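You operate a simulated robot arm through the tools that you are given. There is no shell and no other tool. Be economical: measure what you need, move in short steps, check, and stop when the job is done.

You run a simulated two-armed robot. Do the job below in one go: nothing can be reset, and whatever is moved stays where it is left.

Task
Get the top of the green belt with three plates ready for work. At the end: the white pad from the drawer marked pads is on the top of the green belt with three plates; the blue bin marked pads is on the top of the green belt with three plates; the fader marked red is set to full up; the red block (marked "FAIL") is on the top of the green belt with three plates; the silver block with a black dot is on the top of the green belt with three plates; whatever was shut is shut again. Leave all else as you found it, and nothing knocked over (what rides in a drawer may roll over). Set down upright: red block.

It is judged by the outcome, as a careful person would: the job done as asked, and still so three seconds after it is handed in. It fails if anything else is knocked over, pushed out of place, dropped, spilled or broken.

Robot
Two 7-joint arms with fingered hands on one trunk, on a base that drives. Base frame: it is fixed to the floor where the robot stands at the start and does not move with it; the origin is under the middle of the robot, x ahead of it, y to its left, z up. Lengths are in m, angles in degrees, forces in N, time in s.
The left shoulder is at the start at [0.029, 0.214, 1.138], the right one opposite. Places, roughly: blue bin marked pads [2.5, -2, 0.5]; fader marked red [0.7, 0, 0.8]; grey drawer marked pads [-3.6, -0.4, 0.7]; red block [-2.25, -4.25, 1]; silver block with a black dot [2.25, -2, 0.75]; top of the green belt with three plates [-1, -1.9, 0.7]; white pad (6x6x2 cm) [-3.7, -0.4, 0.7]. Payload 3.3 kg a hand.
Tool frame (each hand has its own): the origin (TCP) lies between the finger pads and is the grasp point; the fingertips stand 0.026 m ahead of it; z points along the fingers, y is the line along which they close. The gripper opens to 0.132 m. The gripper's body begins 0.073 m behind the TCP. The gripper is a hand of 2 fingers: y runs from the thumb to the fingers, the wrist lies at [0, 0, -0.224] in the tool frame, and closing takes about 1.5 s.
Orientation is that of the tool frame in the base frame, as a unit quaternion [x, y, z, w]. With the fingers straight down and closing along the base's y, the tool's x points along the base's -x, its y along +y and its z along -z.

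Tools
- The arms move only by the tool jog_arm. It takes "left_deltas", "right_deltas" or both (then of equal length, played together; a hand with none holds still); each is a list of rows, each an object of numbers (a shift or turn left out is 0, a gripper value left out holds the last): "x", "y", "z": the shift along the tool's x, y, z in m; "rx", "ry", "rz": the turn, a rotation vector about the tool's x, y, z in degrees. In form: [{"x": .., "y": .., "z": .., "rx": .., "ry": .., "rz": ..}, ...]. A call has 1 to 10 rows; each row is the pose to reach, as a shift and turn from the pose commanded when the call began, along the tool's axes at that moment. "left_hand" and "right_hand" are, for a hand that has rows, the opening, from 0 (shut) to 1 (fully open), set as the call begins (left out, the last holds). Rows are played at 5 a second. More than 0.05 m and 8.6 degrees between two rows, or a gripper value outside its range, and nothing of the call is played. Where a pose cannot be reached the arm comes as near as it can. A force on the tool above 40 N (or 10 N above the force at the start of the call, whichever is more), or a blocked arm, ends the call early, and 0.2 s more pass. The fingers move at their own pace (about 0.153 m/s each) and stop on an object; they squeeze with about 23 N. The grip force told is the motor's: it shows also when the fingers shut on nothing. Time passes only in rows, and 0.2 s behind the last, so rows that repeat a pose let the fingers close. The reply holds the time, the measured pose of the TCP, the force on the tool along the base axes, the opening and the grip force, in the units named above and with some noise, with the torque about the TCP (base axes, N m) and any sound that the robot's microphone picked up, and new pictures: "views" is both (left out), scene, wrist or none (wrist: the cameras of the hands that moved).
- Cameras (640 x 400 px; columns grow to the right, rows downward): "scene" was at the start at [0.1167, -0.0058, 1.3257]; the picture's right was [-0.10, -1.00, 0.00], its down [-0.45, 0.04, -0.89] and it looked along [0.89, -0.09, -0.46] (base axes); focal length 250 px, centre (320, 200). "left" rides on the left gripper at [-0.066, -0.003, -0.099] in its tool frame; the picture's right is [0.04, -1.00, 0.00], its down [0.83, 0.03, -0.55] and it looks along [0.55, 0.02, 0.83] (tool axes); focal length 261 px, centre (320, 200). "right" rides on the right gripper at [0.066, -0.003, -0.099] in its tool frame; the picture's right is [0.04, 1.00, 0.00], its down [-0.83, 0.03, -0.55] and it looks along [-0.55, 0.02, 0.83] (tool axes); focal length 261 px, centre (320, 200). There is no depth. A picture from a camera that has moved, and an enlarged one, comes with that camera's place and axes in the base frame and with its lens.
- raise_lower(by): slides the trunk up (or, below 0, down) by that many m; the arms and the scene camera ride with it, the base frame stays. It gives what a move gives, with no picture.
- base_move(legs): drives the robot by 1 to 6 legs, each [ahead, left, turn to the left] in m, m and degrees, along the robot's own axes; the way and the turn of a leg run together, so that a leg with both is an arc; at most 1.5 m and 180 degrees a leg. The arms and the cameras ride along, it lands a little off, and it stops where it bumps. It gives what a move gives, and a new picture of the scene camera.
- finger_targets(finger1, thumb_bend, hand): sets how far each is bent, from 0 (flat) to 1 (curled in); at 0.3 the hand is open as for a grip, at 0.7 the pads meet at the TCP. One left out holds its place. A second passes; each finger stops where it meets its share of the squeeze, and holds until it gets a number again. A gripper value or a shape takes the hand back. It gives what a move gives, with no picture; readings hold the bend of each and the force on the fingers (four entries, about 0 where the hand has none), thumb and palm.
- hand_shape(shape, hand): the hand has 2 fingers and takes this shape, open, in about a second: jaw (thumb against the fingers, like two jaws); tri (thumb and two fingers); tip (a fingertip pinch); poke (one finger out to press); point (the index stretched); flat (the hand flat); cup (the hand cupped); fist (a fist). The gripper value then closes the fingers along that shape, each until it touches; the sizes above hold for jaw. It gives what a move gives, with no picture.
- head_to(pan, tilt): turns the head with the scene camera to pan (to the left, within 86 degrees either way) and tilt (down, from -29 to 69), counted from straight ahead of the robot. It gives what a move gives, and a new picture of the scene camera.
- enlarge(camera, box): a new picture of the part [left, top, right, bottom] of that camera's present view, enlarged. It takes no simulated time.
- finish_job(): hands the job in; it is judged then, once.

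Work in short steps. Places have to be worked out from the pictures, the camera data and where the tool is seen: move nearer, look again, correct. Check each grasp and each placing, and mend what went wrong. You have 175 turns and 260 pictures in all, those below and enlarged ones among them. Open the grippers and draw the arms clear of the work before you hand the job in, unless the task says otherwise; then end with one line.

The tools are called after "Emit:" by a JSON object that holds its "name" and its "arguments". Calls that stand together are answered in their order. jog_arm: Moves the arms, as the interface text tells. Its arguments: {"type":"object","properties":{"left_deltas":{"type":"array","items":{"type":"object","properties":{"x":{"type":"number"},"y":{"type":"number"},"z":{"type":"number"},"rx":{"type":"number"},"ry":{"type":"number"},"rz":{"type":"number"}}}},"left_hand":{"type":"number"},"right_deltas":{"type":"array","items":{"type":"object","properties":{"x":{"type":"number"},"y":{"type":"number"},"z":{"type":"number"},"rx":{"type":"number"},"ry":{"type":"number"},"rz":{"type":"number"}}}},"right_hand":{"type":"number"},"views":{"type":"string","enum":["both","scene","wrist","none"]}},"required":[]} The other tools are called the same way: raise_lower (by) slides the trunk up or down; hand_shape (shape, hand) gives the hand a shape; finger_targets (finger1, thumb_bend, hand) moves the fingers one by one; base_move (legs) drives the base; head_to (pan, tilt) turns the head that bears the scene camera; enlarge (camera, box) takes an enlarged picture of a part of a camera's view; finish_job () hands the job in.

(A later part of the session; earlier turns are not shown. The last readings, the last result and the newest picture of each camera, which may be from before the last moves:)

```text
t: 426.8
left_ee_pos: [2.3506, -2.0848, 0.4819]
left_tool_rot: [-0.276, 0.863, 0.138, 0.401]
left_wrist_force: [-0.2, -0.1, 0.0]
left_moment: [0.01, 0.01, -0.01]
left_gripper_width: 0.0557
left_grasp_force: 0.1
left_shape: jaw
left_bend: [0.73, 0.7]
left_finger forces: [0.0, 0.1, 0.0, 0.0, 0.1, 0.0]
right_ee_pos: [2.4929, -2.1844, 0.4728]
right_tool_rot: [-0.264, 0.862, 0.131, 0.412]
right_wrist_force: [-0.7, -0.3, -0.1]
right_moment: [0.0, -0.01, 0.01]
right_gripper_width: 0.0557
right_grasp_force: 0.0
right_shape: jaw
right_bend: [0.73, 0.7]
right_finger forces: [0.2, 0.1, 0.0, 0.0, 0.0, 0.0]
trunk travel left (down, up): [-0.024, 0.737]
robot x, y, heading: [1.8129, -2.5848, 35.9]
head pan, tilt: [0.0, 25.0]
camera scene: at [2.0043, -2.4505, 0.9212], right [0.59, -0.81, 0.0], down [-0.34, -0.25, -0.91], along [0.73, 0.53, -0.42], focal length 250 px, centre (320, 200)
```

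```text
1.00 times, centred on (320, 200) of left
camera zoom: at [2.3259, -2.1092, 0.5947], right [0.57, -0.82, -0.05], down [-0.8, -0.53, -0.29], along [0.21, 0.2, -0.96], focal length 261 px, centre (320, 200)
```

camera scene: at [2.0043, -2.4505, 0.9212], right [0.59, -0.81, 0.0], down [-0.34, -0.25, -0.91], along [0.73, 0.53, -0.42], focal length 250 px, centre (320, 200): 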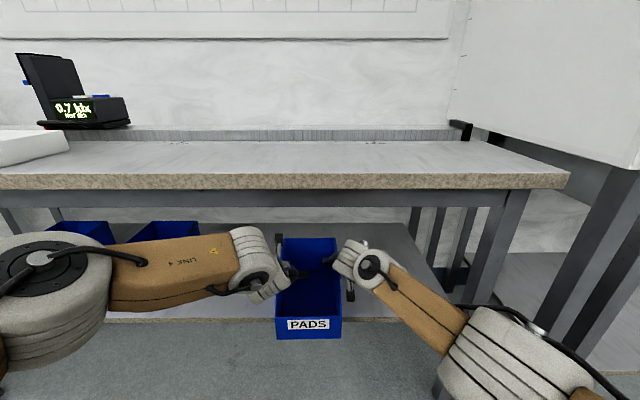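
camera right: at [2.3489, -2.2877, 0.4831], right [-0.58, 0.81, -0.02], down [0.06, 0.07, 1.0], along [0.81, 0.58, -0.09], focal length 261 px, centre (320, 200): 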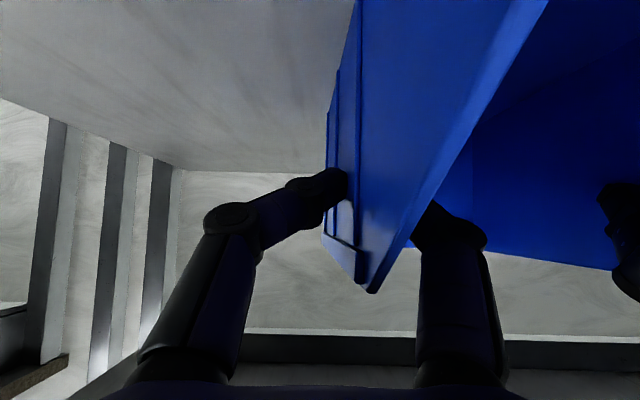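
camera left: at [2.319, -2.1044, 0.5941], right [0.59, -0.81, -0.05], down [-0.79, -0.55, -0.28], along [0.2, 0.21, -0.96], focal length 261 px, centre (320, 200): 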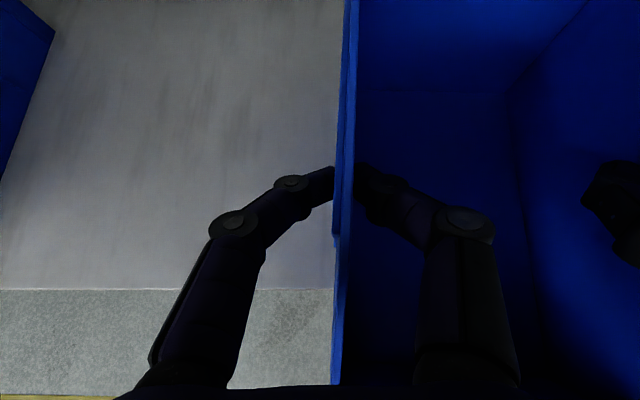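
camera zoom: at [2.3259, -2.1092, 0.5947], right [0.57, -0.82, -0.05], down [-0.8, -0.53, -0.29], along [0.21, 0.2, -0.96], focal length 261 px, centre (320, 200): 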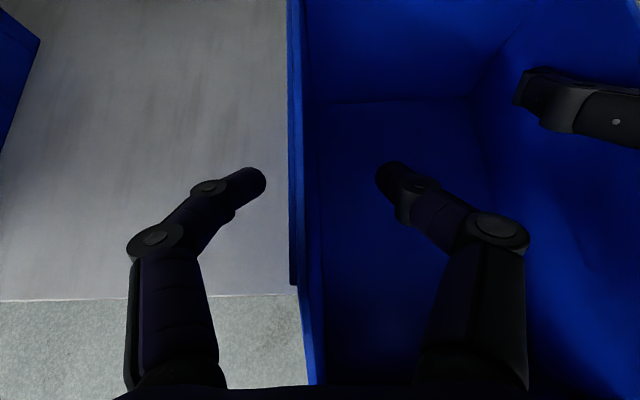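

The right hand did not follow fully. I nudge the base 3 cm ahead and bring each hand to the bin's middle with sideways corrections.

Emit:
{"name": "base_move", "arguments": {"legs": [[0.03, 0, 0]]}}

Emit:
{"name": "jog_arm", "arguments": {"left_deltas": [{"x": -0.004, "y": 0.005, "z": 0.005}, {"x": -0.009, "y": 0.011, "z": 0.0107}, {"x": -0.009, "y": 0.011, "z": 0.0107}], "right_deltas": [{"x": 0.01, "y": 0.008, "z": -0.011}, {"x": 0.019, "y": 0.015, "z": -0.022}, {"x": 0.028, "y": 0.022, "z": -0.034}], "views": "wrist"}}

```text
t: 427.6
left_ee_pos: [2.3753, -2.0672, 0.481]
left_tool_rot: [-0.276, 0.862, 0.138, 0.401]
left_wrist_force: [-0.3, -0.2, -1.0]
left_moment: [-0.02, 0.04, 0.0]
left_gripper_width: 0.0555
left_grasp_force: 0.0
left_shape: jaw
left_bend: [0.73, 0.7]
left_finger forces: [0.1, 0.1, 0.0, 0.0, 0.0, 0.1]
right_ee_pos: [2.5177, -2.1662, 0.4739]
right_tool_rot: [-0.263, 0.862, 0.131, 0.413]
right_wrist_force: [-0.7, -0.5, -0.2]
right_moment: [0.01, 0.02, 0.0]
right_gripper_width: 0.0561
right_grasp_force: 0.1
right_shape: jaw
right_bend: [0.73, 0.7]
right_finger forces: [0.4, 0.1, 0.0, 0.0, 0.1, 0.1]
trunk travel left (down, up): [-0.024, 0.737]
robot x, y, heading: [1.8435, -2.5694, 36.2]
head pan, tilt: [0.0, 25.0]
camera scene: at [2.0287, -2.4329, 0.9212], right [0.59, -0.81, 0.0], down [-0.34, -0.25, -0.91], along [0.73, 0.53, -0.42], focal length 250 px, centre (320, 200)
```

scene: 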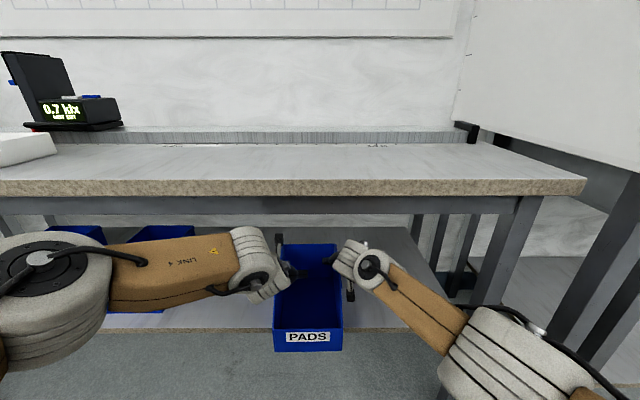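

```text
t: 428.4
left_ee_pos: [2.3797, -2.0497, 0.4806]
left_tool_rot: [-0.277, 0.862, 0.139, 0.401]
left_wrist_force: [-0.8, -0.9, 0.6]
left_moment: [-0.01, 0.02, -0.03]
left_gripper_width: 0.0557
left_grasp_force: 0.0
left_shape: jaw
left_bend: [0.73, 0.7]
left_finger forces: [0.0, 0.0, 0.0, 0.0, 0.0, 0.1]
right_ee_pos: [2.4691, -2.1738, 0.4728]
right_tool_rot: [-0.264, 0.862, 0.131, 0.413]
right_wrist_force: [-0.6, 0.3, -0.4]
right_moment: [0.01, 0.0, 0.01]
right_gripper_width: 0.0557
right_grasp_force: 0.0
right_shape: jaw
right_bend: [0.73, 0.7]
right_finger forces: [0.0, 0.0, 0.1, 0.1, 0.0, 0.0]
trunk travel left (down, up): [-0.024, 0.737]
robot x, y, heading: [1.8415, -2.5662, 36.0]
head pan, tilt: [0.0, 25.0]
camera right: at [2.3728, -2.242, 0.4827], right [-0.58, 0.81, -0.02], down [0.06, 0.07, 1.0], along [0.81, 0.58, -0.09], focal length 261 px, centre (320, 200)
camera left: at [2.3548, -2.0741, 0.5951], right [0.57, -0.82, -0.05], down [-0.8, -0.53, -0.28], along [0.21, 0.2, -0.96], focal length 261 px, centre (320, 200)
```

right: 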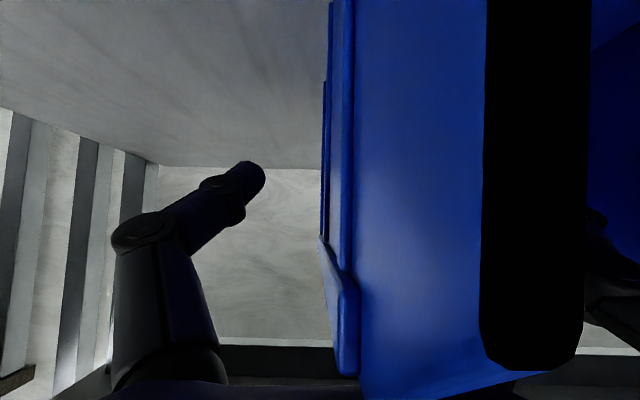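
left: 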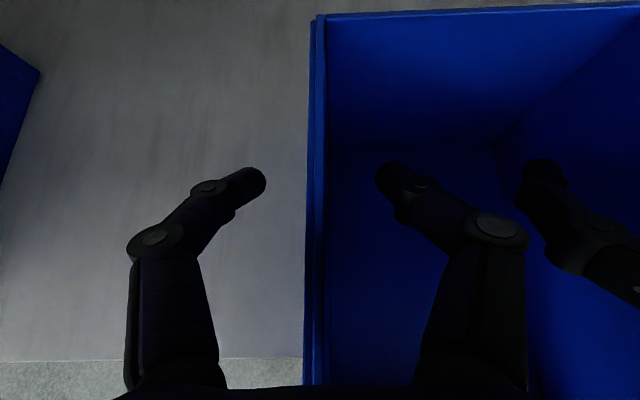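

Left wall is centred; the right wall lies between the right fingers too, both hands 3 cm behind the bin's middle. I close both hands.

Emit:
{"name": "jog_arm", "arguments": {"left_hand": 0, "right_hand": 0, "left_deltas": [{}, {}, {}, {}, {}], "right_deltas": [{}, {}, {}, {}, {}], "views": "both"}}

```text
t: 429.6
left_ee_pos: [2.3793, -2.0502, 0.4809]
left_tool_rot: [-0.276, 0.862, 0.138, 0.401]
left_wrist_force: [-0.9, -0.4, -0.2]
left_moment: [-0.01, 0.01, -0.01]
left_gripper_width: 0.0001
left_grasp_force: 23.1
left_shape: jaw
left_bend: [0.69, 0.7]
left_finger forces: [20.8, 0.0, 0.0, 0.0, 20.7, 0.2]
right_ee_pos: [2.4693, -2.1738, 0.4725]
right_tool_rot: [-0.265, 0.862, 0.132, 0.412]
right_wrist_force: [-0.3, 0.0, -0.4]
right_moment: [-0.01, -0.02, -0.01]
right_gripper_width: 0.0
right_grasp_force: 23.7
right_shape: jaw
right_bend: [0.72, 0.69]
right_finger forces: [20.3, 0.1, 0.0, 0.0, 20.4, 0.1]
trunk travel left (down, up): [-0.024, 0.737]
robot x, y, heading: [1.8425, -2.5675, 35.8]
head pan, tilt: [0.0, 25.0]
camera scene: at [2.0289, -2.4328, 0.9211], right [0.59, -0.81, 0.0], down [-0.34, -0.25, -0.91], along [0.73, 0.53, -0.42], focal length 250 px, centre (320, 200)
camera right: at [2.3729, -2.2417, 0.4826], right [-0.58, 0.81, -0.02], down [0.06, 0.07, 1.0], along [0.81, 0.58, -0.09], focal length 261 px, centre (320, 200)
camera left: at [2.3548, -2.0741, 0.595], right [0.57, -0.82, -0.05], down [-0.8, -0.53, -0.28], along [0.21, 0.2, -0.96], focal length 261 px, centre (320, 200)
```

scene: 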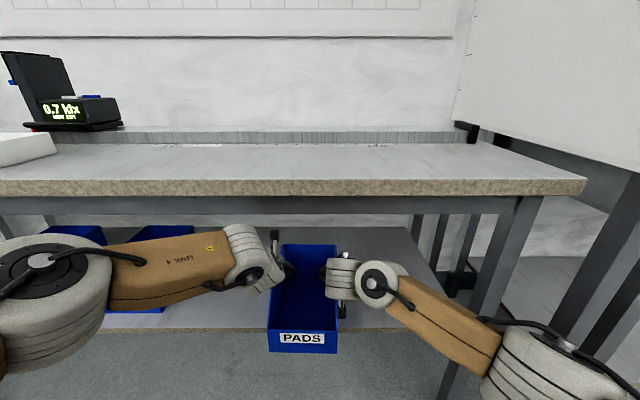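
right: 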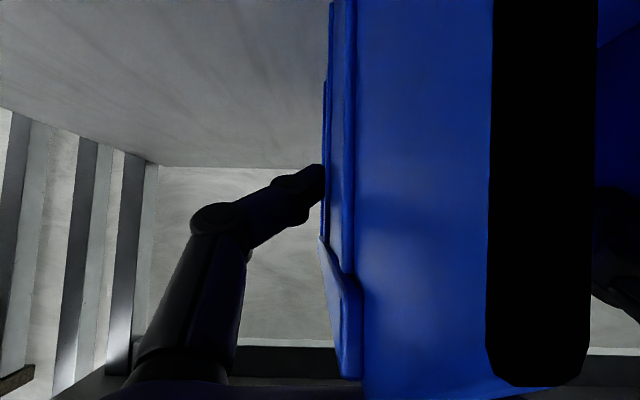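
left: 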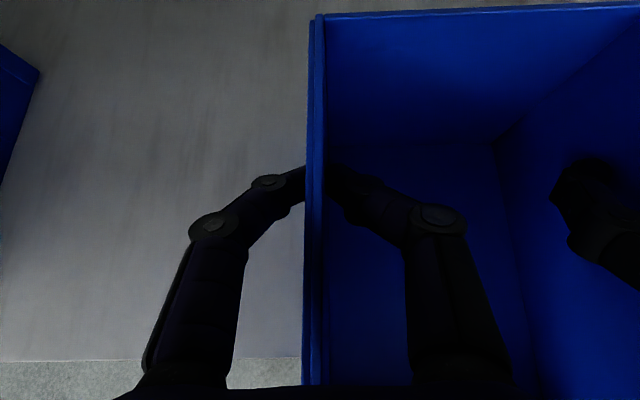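

Both hands grip firmly and evenly. I lift 2 cm.

Emit:
{"name": "jog_arm", "arguments": {"left_deltas": [{"x": -0.008, "z": -0.0065}, {"x": -0.0155, "z": -0.013}, {"x": -0.0155, "z": -0.013}], "right_deltas": [{"x": -0.008, "z": -0.0065}, {"x": -0.0155, "z": -0.013}, {"x": -0.0155, "z": -0.013}], "views": "scene"}}

Emit:
{"name": "enlarge", "arguments": {"camera": "scene", "box": [220, 210, 420, 370]}}

```text
t: 430.4
left_ee_pos: [2.3783, -2.0507, 0.5016]
left_tool_rot: [-0.276, 0.862, 0.138, 0.402]
left_wrist_force: [-0.1, 0.0, -0.1]
left_moment: [-0.02, 0.0, 0.01]
left_gripper_width: 0.0
left_grasp_force: 22.6
left_shape: jaw
left_bend: [0.69, 0.7]
left_finger forces: [21.4, 0.0, 0.1, 0.0, 20.6, 0.1]
right_ee_pos: [2.468, -2.1732, 0.4932]
right_tool_rot: [-0.263, 0.862, 0.131, 0.413]
right_wrist_force: [0.6, 0.8, -0.9]
right_moment: [0.01, 0.0, -0.03]
right_gripper_width: 0.0
right_grasp_force: 23.1
right_shape: jaw
right_bend: [0.72, 0.69]
right_finger forces: [20.4, 0.1, 0.1, 0.0, 21.2, 0.0]
trunk travel left (down, up): [-0.024, 0.737]
robot x, y, heading: [1.8422, -2.5679, 35.7]
head pan, tilt: [0.0, 25.0]
camera scene: at [2.0289, -2.4328, 0.9211], right [0.59, -0.81, 0.0], down [-0.34, -0.25, -0.91], along [0.73, 0.53, -0.42], focal length 250 px, centre (320, 200)
```

scene: 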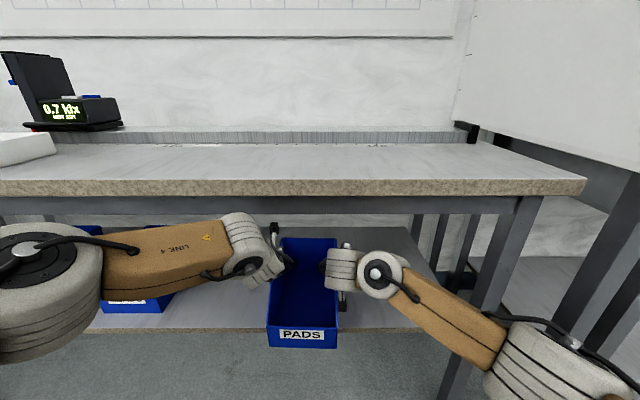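

```text
2.50 times, centred on (320, 290) of scene
camera zoom: at [2.0289, -2.4328, 0.9211], right [0.59, -0.81, 0.0], down [-0.34, -0.25, -0.91], along [0.73, 0.53, -0.42], focal length 626 px, centre (320, -25)
```

zoom: 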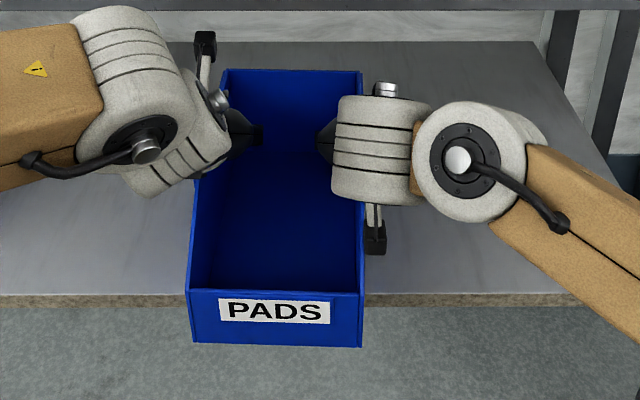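

The bin is lifted level (it is light). I back out with it, then raise the trunk and look.

Emit:
{"name": "base_move", "arguments": {"legs": [[-0.3, 0, 0], [-0.55, 0, 0]]}}

Emit:
{"name": "raise_lower", "arguments": {"by": 0.36}}

Emit:
{"name": "head_to", "arguments": {"pan": 0, "tilt": 30}}

```text
t: 435.2
left_ee_pos: [1.6838, -2.5475, 0.5009]
left_tool_rot: [-0.284, 0.86, 0.142, 0.399]
left_wrist_force: [-0.7, 1.1, -0.6]
left_moment: [0.04, -0.02, 0.01]
left_gripper_width: 0.0
left_grasp_force: 22.9
left_shape: jaw
left_bend: [0.69, 0.7]
left_finger forces: [21.6, 0.0, 0.0, 0.0, 20.5, 0.0]
right_ee_pos: [1.7743, -2.669, 0.4928]
right_tool_rot: [-0.272, 0.86, 0.135, 0.411]
right_wrist_force: [1.1, -1.4, -1.5]
right_moment: [0.02, 0.0, -0.02]
right_gripper_width: 0.0
right_grasp_force: 22.7
right_shape: jaw
right_bend: [0.72, 0.69]
right_finger forces: [20.3, 0.0, 0.1, 0.0, 21.4, 0.1]
trunk travel left (down, up): [-0.024, 0.737]
robot x, y, heading: [1.1558, -3.0763, 36.9]
head pan, tilt: [0.0, 25.0]
camera scene: at [1.3393, -2.9351, 0.9211], right [0.6, -0.8, 0.0], down [-0.34, -0.25, -0.91], along [0.72, 0.54, -0.42], focal length 250 px, centre (320, 200)
```

scene: 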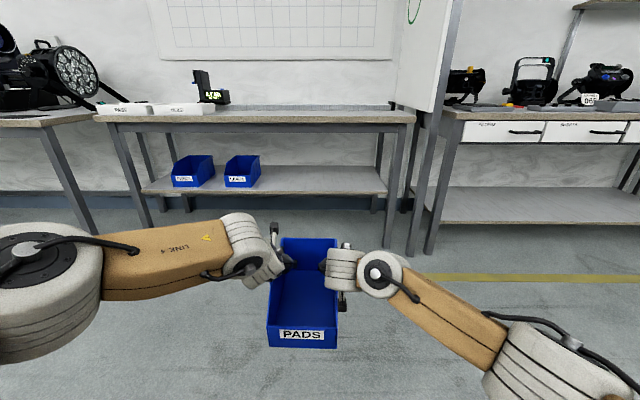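

```text
t: 438.7
left_ee_pos: [1.6826, -2.5478, 0.933]
left_tool_rot: [-0.278, 0.839, 0.156, 0.441]
left_wrist_force: [5.2, -6.9, 2.0]
left_moment: [-0.12, -0.2, -0.13]
left_gripper_width: 0.0
left_grasp_force: 22.8
left_shape: jaw
left_bend: [0.69, 0.7]
left_finger forces: [20.8, 0.0, 0.1, 0.0, 29.2, 0.1]
right_ee_pos: [1.7728, -2.67, 0.961]
right_tool_rot: [-0.26, 0.825, 0.157, 0.476]
right_wrist_force: [-5.0, 5.3, -5.0]
right_moment: [-0.08, 0.05, 0.13]
right_gripper_width: 0.0
right_grasp_force: 23.1
right_shape: jaw
right_bend: [0.71, 0.69]
right_finger forces: [27.1, 0.0, 0.1, 0.0, 18.2, 0.1]
trunk travel left (down, up): [-0.384, 0.377]
robot x, y, heading: [1.1571, -3.0732, 36.9]
head pan, tilt: [0.0, 25.0]
```

```text
t: 439.4
left_ee_pos: [1.6818, -2.5485, 0.9336]
left_tool_rot: [-0.278, 0.838, 0.157, 0.443]
left_wrist_force: [5.2, -6.8, 3.0]
left_moment: [-0.12, -0.19, -0.13]
left_gripper_width: 0.0001
left_grasp_force: 23.4
left_shape: jaw
left_bend: [0.69, 0.7]
left_finger forces: [20.8, 0.0, 0.0, 0.1, 29.3, 0.0]
right_ee_pos: [1.7724, -2.6706, 0.9617]
right_tool_rot: [-0.259, 0.826, 0.157, 0.476]
right_wrist_force: [-4.2, 5.0, -5.1]
right_moment: [-0.1, 0.03, 0.21]
right_gripper_width: 0.0
right_grasp_force: 23.0
right_shape: jaw
right_bend: [0.71, 0.69]
right_finger forces: [27.2, 0.1, 0.0, 0.0, 18.1, 0.1]
trunk travel left (down, up): [-0.384, 0.377]
robot x, y, heading: [1.1553, -3.0746, 36.8]
head pan, tilt: [0.0, 30.0]
camera scene: at [1.2539, -2.9991, 1.285], right [0.6, -0.8, 0.0], down [-0.4, -0.3, -0.87], along [0.69, 0.52, -0.5], focal length 250 px, centre (320, 200)
```

scene: 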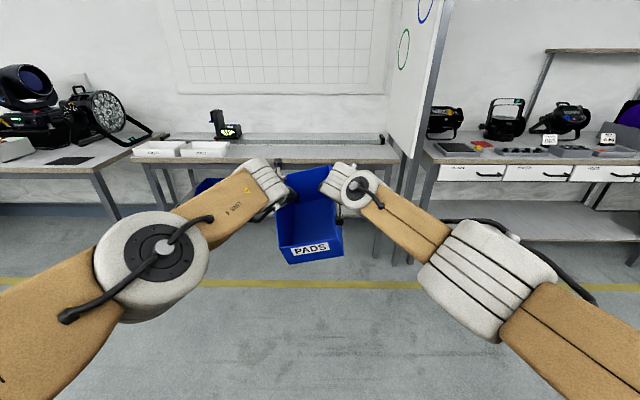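

Raising the trunk ran the arms into their reach limits, so the bin tilted slightly, but it is still held. I pull both hands back 8 cm and level them to relieve the strain.

Emit:
{"name": "jog_arm", "arguments": {"left_deltas": [{"x": 0.008, "z": -0.019, "ry": 1.5}, {"x": 0.016, "z": -0.037, "ry": 3}, {"x": 0.025, "z": -0.056, "ry": 4.5}, {"x": 0.033, "z": -0.074, "ry": 6}], "right_deltas": [{"x": 0.013, "z": -0.016, "ry": 2.5}, {"x": 0.026, "z": -0.031, "ry": 5}, {"x": 0.039, "z": -0.047, "ry": 7.5}, {"x": 0.052, "z": -0.062, "ry": 10}], "views": "scene"}}

```text
t: 440.4
left_ee_pos: [1.619, -2.5939, 0.9477]
left_tool_rot: [-0.286, 0.86, 0.143, 0.398]
left_wrist_force: [-2.2, 3.4, -1.6]
left_moment: [0.03, 0.0, 0.02]
left_gripper_width: 0.0
left_grasp_force: 22.7
left_shape: jaw
left_bend: [0.68, 0.71]
left_finger forces: [23.1, 0.1, 0.0, 0.0, 19.7, 0.0]
right_ee_pos: [1.7085, -2.7165, 0.9467]
right_tool_rot: [-0.273, 0.863, 0.134, 0.403]
right_wrist_force: [2.1, -2.2, -1.0]
right_moment: [0.01, -0.02, -0.03]
right_gripper_width: 0.0
right_grasp_force: 23.3
right_shape: jaw
right_bend: [0.71, 0.69]
right_finger forces: [20.4, 0.1, 0.0, 0.1, 23.6, 0.0]
trunk travel left (down, up): [-0.384, 0.377]
robot x, y, heading: [1.1565, -3.073, 36.8]
head pan, tilt: [0.0, 30.0]
camera scene: at [1.2535, -2.9991, 1.285], right [0.6, -0.8, 0.0], down [-0.4, -0.3, -0.87], along [0.69, 0.52, -0.5], focal length 250 px, centre (320, 200)
```

scene: 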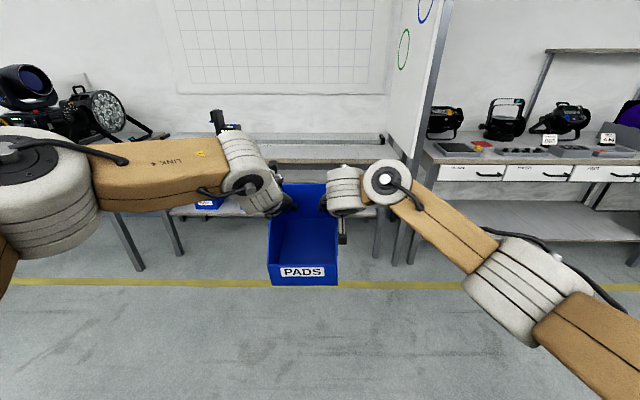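

The bin is level and evenly held. I carry it back: turn left, drive 2.4 m along the aisle, and turn to face the belt.

Emit:
{"name": "base_move", "arguments": {"legs": [[0, 0, 88.9], [1.2, -0.06, 0], [1.2, -0.06, 0], [0, 0, 90]]}}

```text
t: 459.8
left_ee_pos: [-0.6825, -1.5773, 0.9476]
left_tool_rot: [0.861, 0.285, -0.398, 0.142]
left_wrist_force: [3.2, -5.1, -0.7]
left_moment: [-0.06, -0.04, 0.06]
left_gripper_width: 0.0
left_grasp_force: 22.5
left_shape: jaw
left_bend: [0.68, 0.71]
left_finger forces: [24.8, 0.0, 0.0, 0.1, 19.1, 0.0]
right_ee_pos: [-0.7736, -1.4559, 0.9453]
right_tool_rot: [0.865, 0.27, -0.403, 0.132]
right_wrist_force: [-3.3, 5.2, -0.6]
right_moment: [0.05, 0.04, -0.11]
right_gripper_width: 0.0001
right_grasp_force: 22.4
right_shape: jaw
right_bend: [0.71, 0.69]
right_finger forces: [19.5, 0.1, 0.0, 0.1, 25.1, 0.0]
trunk travel left (down, up): [-0.384, 0.377]
robot x, y, heading: [-0.2202, -1.0981, -143.5]
head pan, tilt: [0.0, 30.0]
camera scene: at [-0.3129, -1.1688, 1.2849], right [-0.6, 0.8, 0.0], down [0.4, 0.3, -0.87], along [-0.7, -0.52, -0.5], focal length 250 px, centre (320, 200)
```

scene: 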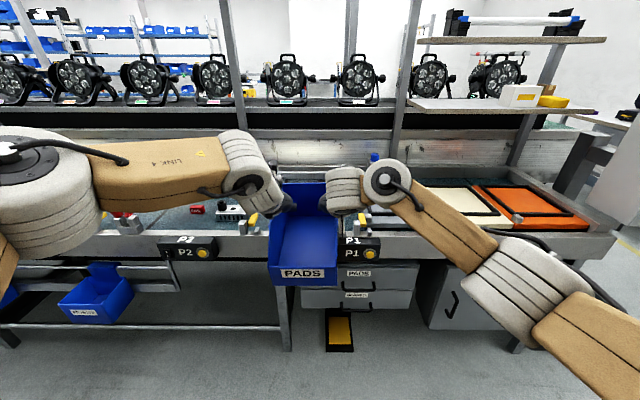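

The belt is ahead; silver and red are in place at left. I raise the bin 7 cm for clearance over the clamps, trim the heading, and advance 0.30 m.

Emit:
{"name": "jog_arm", "arguments": {"left_deltas": [{"x": -0.018, "z": -0.015}, {"x": -0.036, "z": -0.03}, {"x": -0.054, "z": -0.045}], "right_deltas": [{"x": -0.018, "z": -0.015}, {"x": -0.036, "z": -0.03}, {"x": -0.054, "z": -0.045}], "views": "none"}}

Emit:
{"name": "base_move", "arguments": {"legs": [[0, -0.01, -0.8], [0.3, 0, 0]]}}

Emit:
{"name": "head_to", "arguments": {"pan": 0, "tilt": 45}}

```text
t: 460.6
left_ee_pos: [-0.6837, -1.576, 1.0166]
left_tool_rot: [0.861, 0.283, -0.399, 0.141]
left_wrist_force: [-0.3, -1.1, -0.5]
left_moment: [0.0, 0.01, -0.01]
left_gripper_width: 0.0002
left_grasp_force: 23.3
left_shape: jaw
left_bend: [0.68, 0.71]
left_finger forces: [22.2, 0.0, 0.0, 0.1, 22.3, 0.0]
right_ee_pos: [-0.775, -1.454, 1.0165]
right_tool_rot: [0.864, 0.27, -0.403, 0.134]
right_wrist_force: [0.6, 0.7, -1.0]
right_moment: [0.0, -0.01, -0.02]
right_gripper_width: 0.0004
right_grasp_force: 22.5
right_shape: jaw
right_bend: [0.71, 0.69]
right_finger forces: [22.2, 0.1, 0.0, 0.1, 22.1, 0.0]
trunk travel left (down, up): [-0.384, 0.377]
robot x, y, heading: [-0.2206, -1.1019, -143.3]
head pan, tilt: [0.0, 30.0]
```

```text
t: 463.0
left_ee_pos: [-0.9452, -1.7372, 1.0156]
left_tool_rot: [0.864, 0.276, -0.398, 0.137]
left_wrist_force: [-0.8, 1.7, 0.0]
left_moment: [-0.03, 0.07, 0.0]
left_gripper_width: 0.0001
left_grasp_force: 22.8
left_shape: jaw
left_bend: [0.68, 0.71]
left_finger forces: [21.3, 0.0, 0.1, 0.0, 23.4, 0.0]
right_ee_pos: [-1.0344, -1.614, 1.0155]
right_tool_rot: [0.867, 0.261, -0.404, 0.128]
right_wrist_force: [1.4, -2.6, -1.7]
right_moment: [-0.03, 0.04, 0.02]
right_gripper_width: 0.0
right_grasp_force: 22.8
right_shape: jaw
right_bend: [0.71, 0.69]
right_finger forces: [23.3, 0.0, 0.0, 0.0, 21.0, 0.1]
trunk travel left (down, up): [-0.384, 0.377]
robot x, y, heading: [-0.4686, -1.2673, -144.3]
head pan, tilt: [0.0, 30.0]
camera scene: at [-0.5677, -1.3365, 1.2848], right [-0.58, 0.81, 0.0], down [0.41, 0.29, -0.87], along [-0.7, -0.5, -0.5], focal length 250 px, centre (320, 200)
```

scene: 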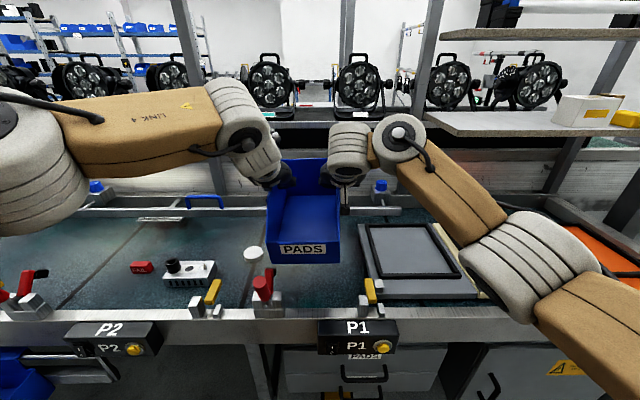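

```text
t: 463.7
left_ee_pos: [-0.946, -1.7366, 1.0162]
left_tool_rot: [0.863, 0.276, -0.4, 0.138]
left_wrist_force: [-0.9, 0.5, -1.1]
left_moment: [-0.03, 0.06, -0.04]
left_gripper_width: 0.0002
left_grasp_force: 23.2
left_shape: jaw
left_bend: [0.68, 0.71]
left_finger forces: [21.9, 0.1, 0.1, 0.0, 22.7, 0.0]
right_ee_pos: [-1.0348, -1.6131, 1.0146]
right_tool_rot: [0.866, 0.263, -0.404, 0.13]
right_wrist_force: [1.0, -1.3, -0.7]
right_moment: [-0.03, 0.03, 0.01]
right_gripper_width: 0.0
right_grasp_force: 22.9
right_shape: jaw
right_bend: [0.71, 0.69]
right_finger forces: [22.6, 0.0, 0.0, 0.1, 21.8, 0.1]
trunk travel left (down, up): [-0.384, 0.377]
robot x, y, heading: [-0.4713, -1.2699, -144.2]
head pan, tilt: [0.0, 45.0]
camera scene: at [-0.5597, -1.3307, 1.2624], right [-0.58, 0.81, 0.0], down [0.58, 0.41, -0.71], along [-0.58, -0.41, -0.71], focal length 250 px, centre (320, 200)
```

scene: 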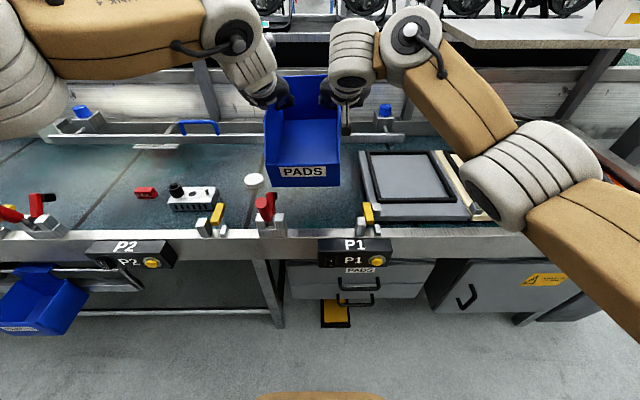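

Alignment is good (bin middle at t ≈ 0.78, between the pad and the grey plate). I advance 0.14 m.

Emit:
{"name": "base_move", "arguments": {"legs": [[0.143, 0, 0]]}}

Emit:
{"name": "enlarge", "arguments": {"camera": "left", "box": [0, 0, 640, 400]}}

```text
t: 465.1
left_ee_pos: [-1.0645, -1.8205, 1.0152]
left_tool_rot: [0.864, 0.276, -0.399, 0.137]
left_wrist_force: [-1.3, 0.7, -1.3]
left_moment: [-0.03, 0.05, -0.03]
left_gripper_width: 0.0
left_grasp_force: 22.9
left_shape: jaw
left_bend: [0.68, 0.71]
left_finger forces: [21.5, 0.0, 0.0, 0.1, 23.1, 0.2]
right_ee_pos: [-1.1537, -1.6969, 1.0149]
right_tool_rot: [0.867, 0.262, -0.403, 0.129]
right_wrist_force: [1.4, -0.9, -0.8]
right_moment: [-0.02, 0.0, 0.0]
right_gripper_width: 0.0
right_grasp_force: 23.0
right_shape: jaw
right_bend: [0.71, 0.69]
right_finger forces: [23.0, 0.0, 0.1, 0.0, 21.5, 0.0]
trunk travel left (down, up): [-0.384, 0.377]
robot x, y, heading: [-0.5892, -1.3522, -144.4]
head pan, tilt: [0.0, 45.0]
camera scene: at [-0.6788, -1.4156, 1.2622], right [-0.58, 0.81, 0.0], down [0.58, 0.41, -0.71], along [-0.57, -0.41, -0.71], focal length 250 px, centre (320, 200)
```

scene: 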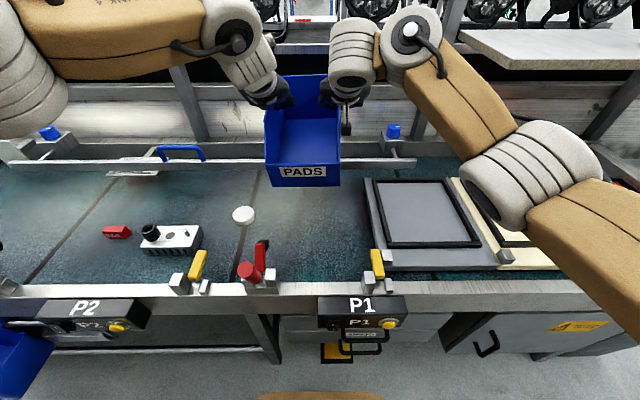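

```text
1.00 times, centred on (320, 200) of left
camera zoom: at [-1.04, -1.798, 1.129], right [-0.56, 0.83, -0.05], down [0.8, 0.53, -0.28], along [-0.21, -0.2, -0.96], focal length 261 px, centre (320, 200)
```

zoom: 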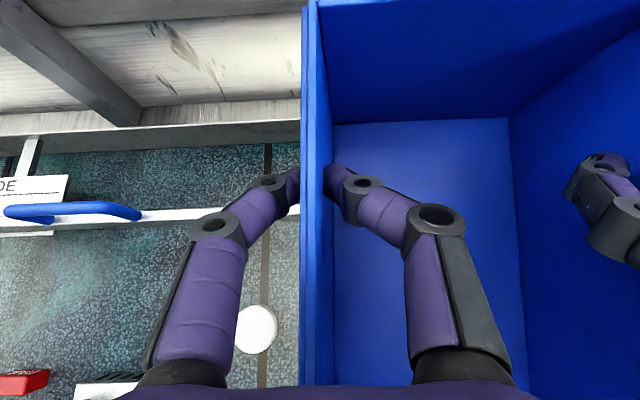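

The rear stop bar is near n ≈ −2.02, so I back 4 cm to keep the bin clear of it, then lower the bin by 15 cm.

Emit:
{"name": "base_move", "arguments": {"legs": [[-0.04, 0, 0]]}}

Emit:
{"name": "jog_arm", "arguments": {"left_deltas": [{"x": 0.0306, "z": 0.0257}, {"x": 0.0613, "z": 0.0514}, {"x": 0.0919, "z": 0.0772}, {"x": 0.1149, "z": 0.0965}], "right_deltas": [{"x": 0.0306, "z": 0.0257}, {"x": 0.0613, "z": 0.0514}, {"x": 0.0919, "z": 0.0772}, {"x": 0.1149, "z": 0.0965}]}}

```text
t: 466.0
left_ee_pos: [-1.0299, -1.7961, 1.017]
left_tool_rot: [0.863, 0.275, -0.401, 0.137]
left_wrist_force: [-0.1, -0.1, -0.4]
left_moment: [-0.01, 0.01, 0.0]
left_gripper_width: 0.0
left_grasp_force: 23.0
left_shape: jaw
left_bend: [0.68, 0.71]
left_finger forces: [22.2, 0.1, 0.0, 0.0, 22.6, 0.0]
right_ee_pos: [-1.1183, -1.6722, 1.0166]
right_tool_rot: [0.867, 0.262, -0.405, 0.129]
right_wrist_force: [0.8, -0.6, -0.3]
right_moment: [0.01, 0.04, 0.0]
right_gripper_width: 0.0
right_grasp_force: 22.6
right_shape: jaw
right_bend: [0.71, 0.69]
right_finger forces: [22.7, 0.0, 0.0, 0.0, 22.0, 0.1]
trunk travel left (down, up): [-0.384, 0.377]
robot x, y, heading: [-0.5579, -1.3288, -144.4]
head pan, tilt: [0.0, 45.0]
camera scene: at [-0.6435, -1.3904, 1.2625], right [-0.58, 0.81, 0.0], down [0.58, 0.41, -0.71], along [-0.58, -0.41, -0.71], focal length 250 px, centre (320, 200)
```

scene: 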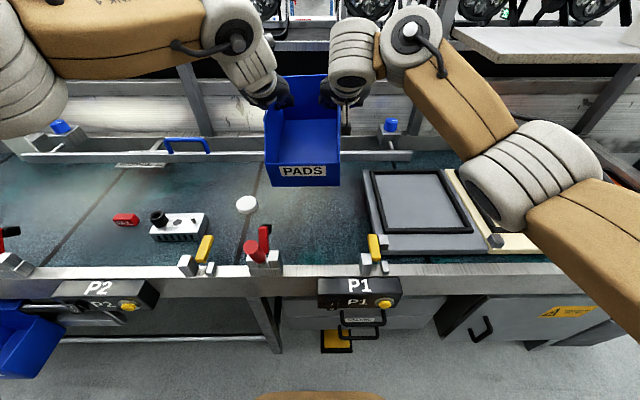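

```text
t: 466.9
left_ee_pos: [-1.0343, -1.7975, 0.9062]
left_tool_rot: [0.856, 0.276, -0.415, 0.138]
left_wrist_force: [15.8, 10.2, 26.1]
left_moment: [-0.17, 0.06, 0.02]
left_gripper_width: 0.0023
left_grasp_force: 23.2
left_shape: jaw
left_bend: [0.71, 0.72]
left_finger forces: [30.9, 0.0, 0.1, 0.0, 30.0, 0.1]
right_ee_pos: [-1.1198, -1.6737, 0.9008]
right_tool_rot: [0.865, 0.256, -0.411, 0.134]
right_wrist_force: [-5.0, 3.7, 7.6]
right_moment: [-0.14, 0.11, -0.06]
right_gripper_width: 0.0
right_grasp_force: 23.4
right_shape: jaw
right_bend: [0.72, 0.68]
right_finger forces: [20.9, 0.0, 0.0, 0.0, 25.6, 0.0]
trunk travel left (down, up): [-0.384, 0.377]
robot x, y, heading: [-0.5549, -1.3284, -144.5]
head pan, tilt: [0.0, 45.0]
stopped in row 4 (left hand): the force on the tool passed its limit (the readings are from after the stop); the commanded pose is now the measured one
camera scene: at [-0.6415, -1.3876, 1.2633], right [-0.58, 0.81, 0.0], down [0.57, 0.41, -0.71], along [-0.58, -0.41, -0.7], focal length 250 px, centre (320, 200)
camera right: at [-1.0233, -1.6051, 0.9112], right [0.57, -0.82, -0.01], down [-0.07, -0.06, 1.0], along [-0.82, -0.57, -0.09], focal length 261 px, centre (320, 200)
camera left: at [-1.006, -1.7729, 1.0186], right [-0.57, 0.82, -0.04], down [0.79, 0.53, -0.31], along [-0.24, -0.21, -0.95], focal length 261 px, centre (320, 200)
```

scene: 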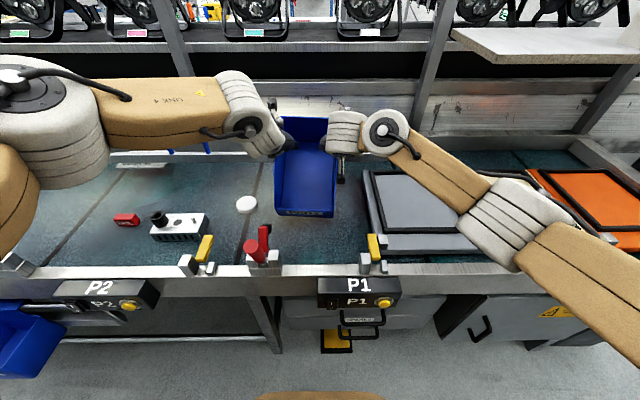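
right: 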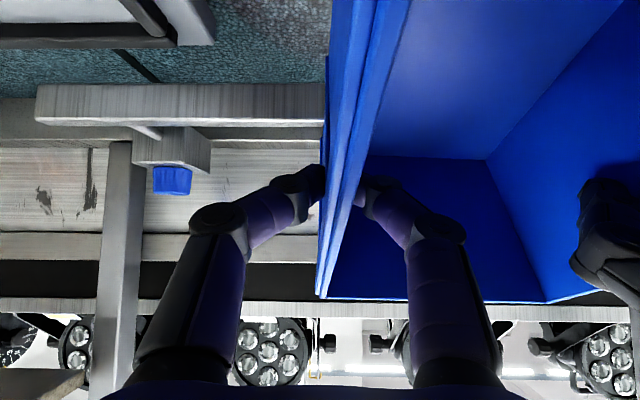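
left: 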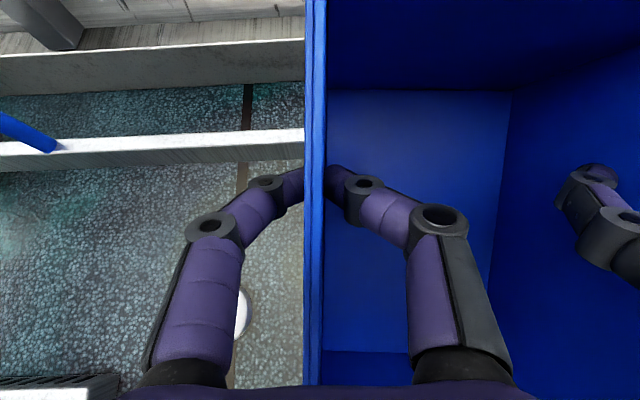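

The bin's back came down on the rear guard bar (front face ≈ n −1.955), so the depth here is too tight. I lift it again and back off to look for a freer stretch of belt at the left (P3 end), beyond the bar.

Emit:
{"name": "jog_arm", "arguments": {"left_deltas": [{"x": -0.03, "z": -0.025}, {"x": -0.061, "z": -0.051}, {"x": -0.09, "z": -0.076}], "right_deltas": [{"x": -0.03, "z": -0.025}, {"x": -0.061, "z": -0.051}, {"x": -0.09, "z": -0.076}], "views": "none"}}

Emit:
{"name": "base_move", "arguments": {"legs": [[-0.35, 0, 0], [0, 0.9, 0]]}}

Emit:
{"name": "head_to", "arguments": {"pan": 8, "tilt": 38}}

```text
t: 467.7
left_ee_pos: [-1.0311, -1.7976, 1.0172]
left_tool_rot: [0.858, 0.277, -0.41, 0.139]
left_wrist_force: [1.1, -1.2, -1.0]
left_moment: [0.02, -0.04, 0.03]
left_gripper_width: 0.0
left_grasp_force: 22.8
left_shape: jaw
left_bend: [0.7, 0.71]
left_finger forces: [22.6, 0.1, 0.0, 0.1, 21.0, 0.0]
right_ee_pos: [-1.1186, -1.6721, 1.0151]
right_tool_rot: [0.865, 0.257, -0.409, 0.133]
right_wrist_force: [-0.2, 0.4, -0.9]
right_moment: [0.0, 0.04, -0.02]
right_gripper_width: 0.0001
right_grasp_force: 22.6
right_shape: jaw
right_bend: [0.72, 0.68]
right_finger forces: [21.5, 0.1, 0.0, 0.0, 23.2, 0.0]
trunk travel left (down, up): [-0.384, 0.377]
robot x, y, heading: [-0.5565, -1.3315, -144.8]
head pan, tilt: [0.0, 45.0]
```

```text
t: 472.7
left_ee_pos: [-0.4159, -2.0475, 1.0121]
left_tool_rot: [0.862, 0.272, -0.406, 0.132]
left_wrist_force: [-3.1, 2.2, -4.5]
left_moment: [0.11, -0.03, -0.07]
left_gripper_width: 0.0
left_grasp_force: 22.4
left_shape: jaw
left_bend: [0.7, 0.68]
left_finger forces: [20.3, 0.1, 0.1, 0.0, 22.9, 0.0]
right_ee_pos: [-0.5076, -1.9266, 1.0209]
right_tool_rot: [0.867, 0.247, -0.414, 0.13]
right_wrist_force: [-3.4, 4.6, 3.2]
right_moment: [0.07, 0.1, -0.12]
right_gripper_width: 0.0
right_grasp_force: 23.1
right_shape: jaw
right_bend: [0.73, 0.7]
right_finger forces: [20.1, 0.0, 0.1, 0.1, 26.2, 0.0]
trunk travel left (down, up): [-0.384, 0.377]
robot x, y, heading: [0.0639, -1.5878, -144.1]
head pan, tilt: [0.0, 45.0]
stopped in leg 2: the force on the tool passed its limit (the readings are from after the stop); the commanded pose is now the measured one
camera scene: at [-0.027, -1.6493, 1.2623], right [-0.58, 0.81, 0.0], down [0.58, 0.41, -0.71], along [-0.58, -0.41, -0.71], focal length 250 px, centre (320, 200)
```

scene: 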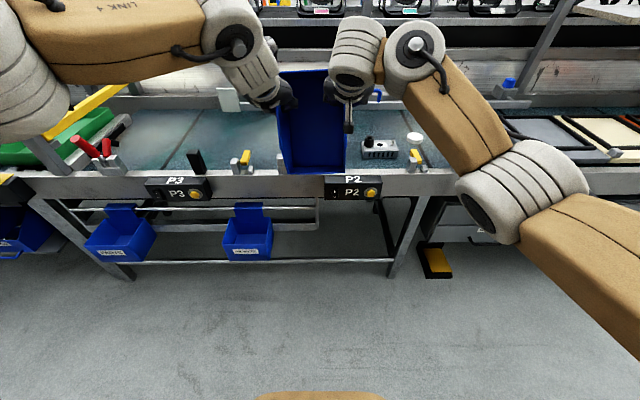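

```text
t: 473.4
left_ee_pos: [-0.4164, -2.0477, 1.0125]
left_tool_rot: [0.862, 0.273, -0.406, 0.132]
left_wrist_force: [-4.7, 4.0, -9.3]
left_moment: [0.1, -0.07, -0.15]
left_gripper_width: 0.0
left_grasp_force: 23.4
left_shape: jaw
left_bend: [0.7, 0.68]
left_finger forces: [19.2, 0.0, 0.1, 0.0, 23.3, 0.0]
right_ee_pos: [-0.5074, -1.9255, 1.0205]
right_tool_rot: [0.866, 0.248, -0.413, 0.131]
right_wrist_force: [-4.8, 10.0, 7.8]
right_moment: [0.11, 0.18, -0.23]
right_gripper_width: 0.0
right_grasp_force: 22.5
right_shape: jaw
right_bend: [0.73, 0.7]
right_finger forces: [18.2, 0.1, 0.0, 0.0, 29.9, 0.1]
trunk travel left (down, up): [-0.384, 0.377]
robot x, y, heading: [0.0599, -1.5905, -144.4]
head pan, tilt: [8.0, 38.0]
camera scene: at [-0.0239, -1.6611, 1.2726], right [-0.69, 0.73, 0.0], down [0.45, 0.42, -0.79], along [-0.57, -0.54, -0.62], focal length 250 px, centre (320, 200)
```

scene: 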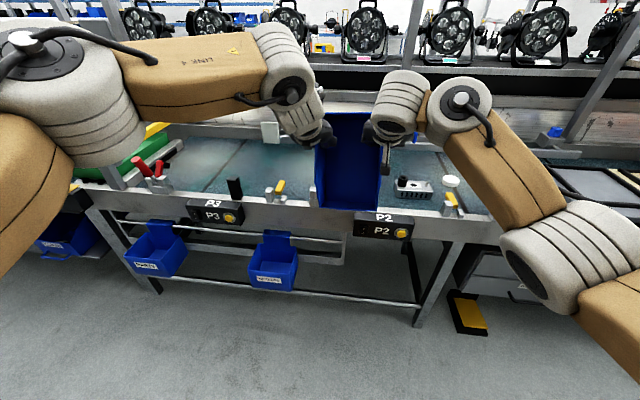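

The bin (its back hanging lower after the bar contact) bumped the P2 clamp while strafing. I move back right at once to relieve it, retreat, and inspect.

Emit:
{"name": "base_move", "arguments": {"legs": [[0, -0.1, 0], [-0.3, 0, 0]]}}

Emit:
{"name": "enlarge", "arguments": {"camera": "scene", "box": [180, 80, 520, 300]}}

```text
t: 476.1
left_ee_pos: [-0.2286, -1.7974, 1.0144]
left_tool_rot: [0.861, 0.273, -0.409, 0.132]
left_wrist_force: [2.0, -1.3, -0.6]
left_moment: [0.01, -0.05, -0.01]
left_gripper_width: 0.0
left_grasp_force: 23.1
left_shape: jaw
left_bend: [0.7, 0.68]
left_finger forces: [23.1, 0.1, 0.1, 0.0, 20.7, 0.1]
right_ee_pos: [-0.3209, -1.6757, 1.021]
right_tool_rot: [0.866, 0.25, -0.413, 0.131]
right_wrist_force: [-2.2, 1.1, -1.7]
right_moment: [0.09, 0.06, -0.05]
right_gripper_width: 0.0002
right_grasp_force: 23.7
right_shape: jaw
right_bend: [0.73, 0.7]
right_finger forces: [20.8, 0.0, 0.1, 0.0, 23.2, 0.0]
trunk travel left (down, up): [-0.384, 0.377]
robot x, y, heading: [0.2465, -1.3344, -144.2]
head pan, tilt: [8.0, 38.0]
camera scene: at [0.1618, -1.409, 1.2727], right [-0.69, 0.72, 0.0], down [0.45, 0.42, -0.79], along [-0.57, -0.54, -0.62], focal length 250 px, centre (320, 200)
```

scene: 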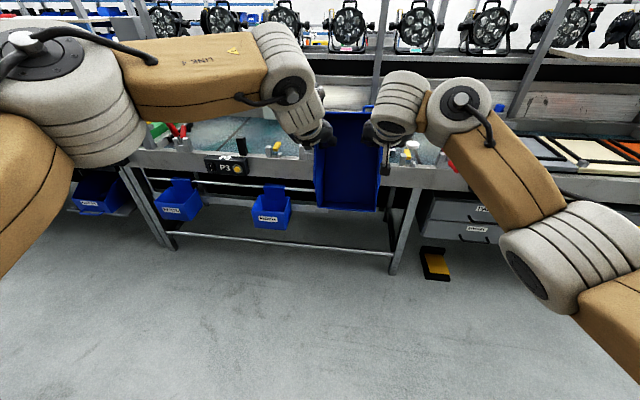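

```text
1.82 times, centred on (350, 190) of scene
camera zoom: at [0.1618, -1.409, 1.2727], right [-0.69, 0.72, 0.0], down [0.45, 0.42, -0.79], along [-0.57, -0.54, -0.62], focal length 455 px, centre (266, 218)
```

zoom: 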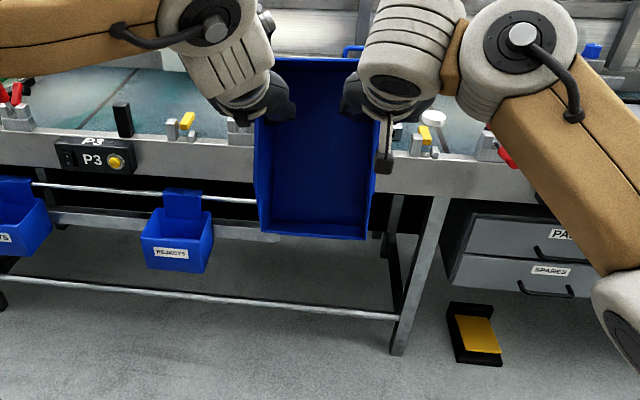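

The bin has swung about the grips and now hangs front-end down, open side toward me; it is still held firmly. The free stretch without bar or levers is at t ≈ 1.88 (P3 segment). I strafe left there at a safe distance and inspect the belt.

Emit:
{"name": "base_move", "arguments": {"legs": [[0, 0.63, 0]]}}

Emit:
{"name": "head_to", "arguments": {"pan": -22, "tilt": 32}}

Emit:
{"name": "enlarge", "arguments": {"camera": "scene", "box": [200, 90, 560, 300]}}

```text
t: 479.6
left_ee_pos: [0.1383, -2.308, 1.0128]
left_tool_rot: [0.86, 0.277, -0.406, 0.133]
left_wrist_force: [2.2, -1.5, -2.2]
left_moment: [0.04, -0.03, -0.01]
left_gripper_width: 0.0001
left_grasp_force: 23.3
left_shape: jaw
left_bend: [0.7, 0.69]
left_finger forces: [23.3, 0.0, 0.1, 0.1, 20.7, 0.0]
right_ee_pos: [0.0464, -2.1847, 1.0211]
right_tool_rot: [0.865, 0.254, -0.412, 0.132]
right_wrist_force: [-1.0, 2.5, -1.3]
right_moment: [0.08, 0.02, -0.07]
right_gripper_width: 0.0
right_grasp_force: 23.2
right_shape: jaw
right_bend: [0.73, 0.7]
right_finger forces: [20.6, 0.0, 0.1, 0.0, 23.1, 0.0]
trunk travel left (down, up): [-0.384, 0.377]
robot x, y, heading: [0.6129, -1.8411, -143.8]
head pan, tilt: [8.0, 38.0]
camera scene: at [0.5273, -1.9169, 1.2726], right [-0.69, 0.72, 0.0], down [0.44, 0.43, -0.79], along [-0.57, -0.55, -0.62], focal length 250 px, centre (320, 200)
```

scene: 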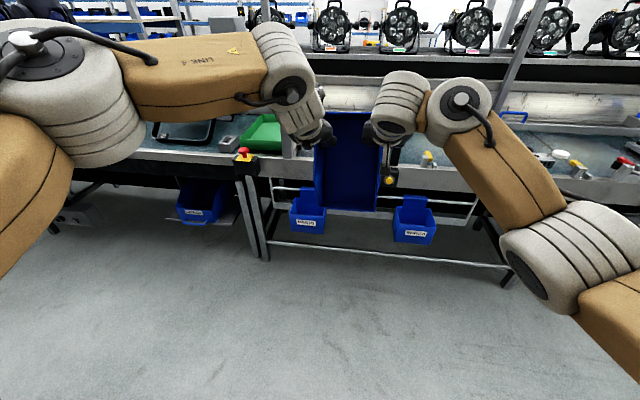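

```text
t: 480.6
left_ee_pos: [0.1382, -2.3079, 1.0123]
left_tool_rot: [0.86, 0.277, -0.407, 0.134]
left_wrist_force: [1.6, -0.8, 0.1]
left_moment: [0.01, -0.03, -0.04]
left_gripper_width: 0.0001
left_grasp_force: 23.6
left_shape: jaw
left_bend: [0.71, 0.68]
left_finger forces: [22.8, 0.0, 0.0, 0.1, 21.4, 0.1]
right_ee_pos: [0.0448, -2.1856, 1.0199]
right_tool_rot: [0.865, 0.253, -0.413, 0.131]
right_wrist_force: [-1.5, 0.4, -2.5]
right_moment: [0.09, 0.03, -0.08]
right_gripper_width: 0.0001
right_grasp_force: 23.1
right_shape: jaw
right_bend: [0.73, 0.7]
right_finger forces: [21.3, 0.0, 0.0, 0.0, 22.5, 0.0]
trunk travel left (down, up): [-0.384, 0.377]
robot x, y, heading: [0.6105, -1.8449, -144.3]
head pan, tilt: [-22.0, 32.0]
camera scene: at [0.5022, -1.8783, 1.2818], right [-0.24, 0.97, 0.0], down [0.51, 0.13, -0.85], along [-0.82, -0.21, -0.53], focal length 250 px, centre (320, 200)
```

scene: 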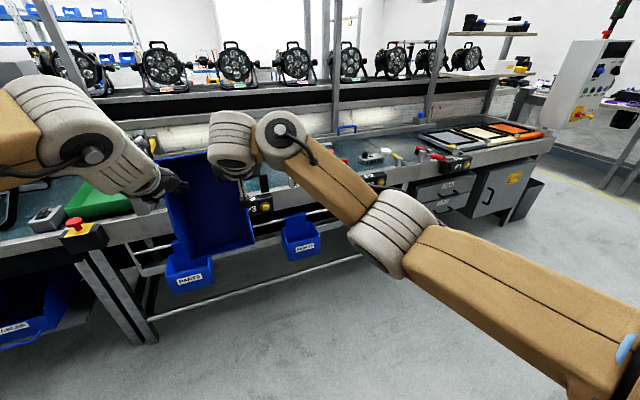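

```text
1.78 times, centred on (380, 195) of scene
camera zoom: at [0.5022, -1.8783, 1.2818], right [-0.24, 0.97, 0.0], down [0.51, 0.13, -0.85], along [-0.82, -0.21, -0.53], focal length 445 px, centre (213, 209)
```

zoom: 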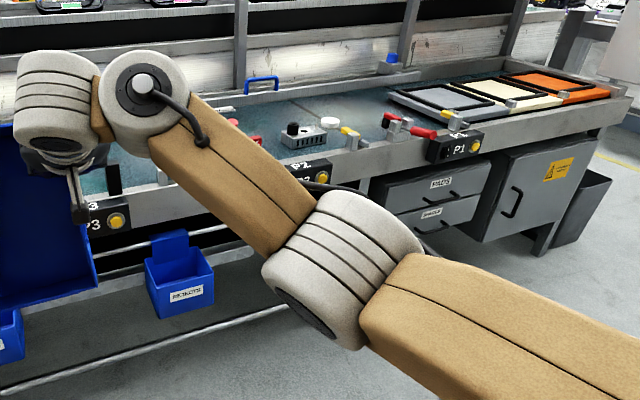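

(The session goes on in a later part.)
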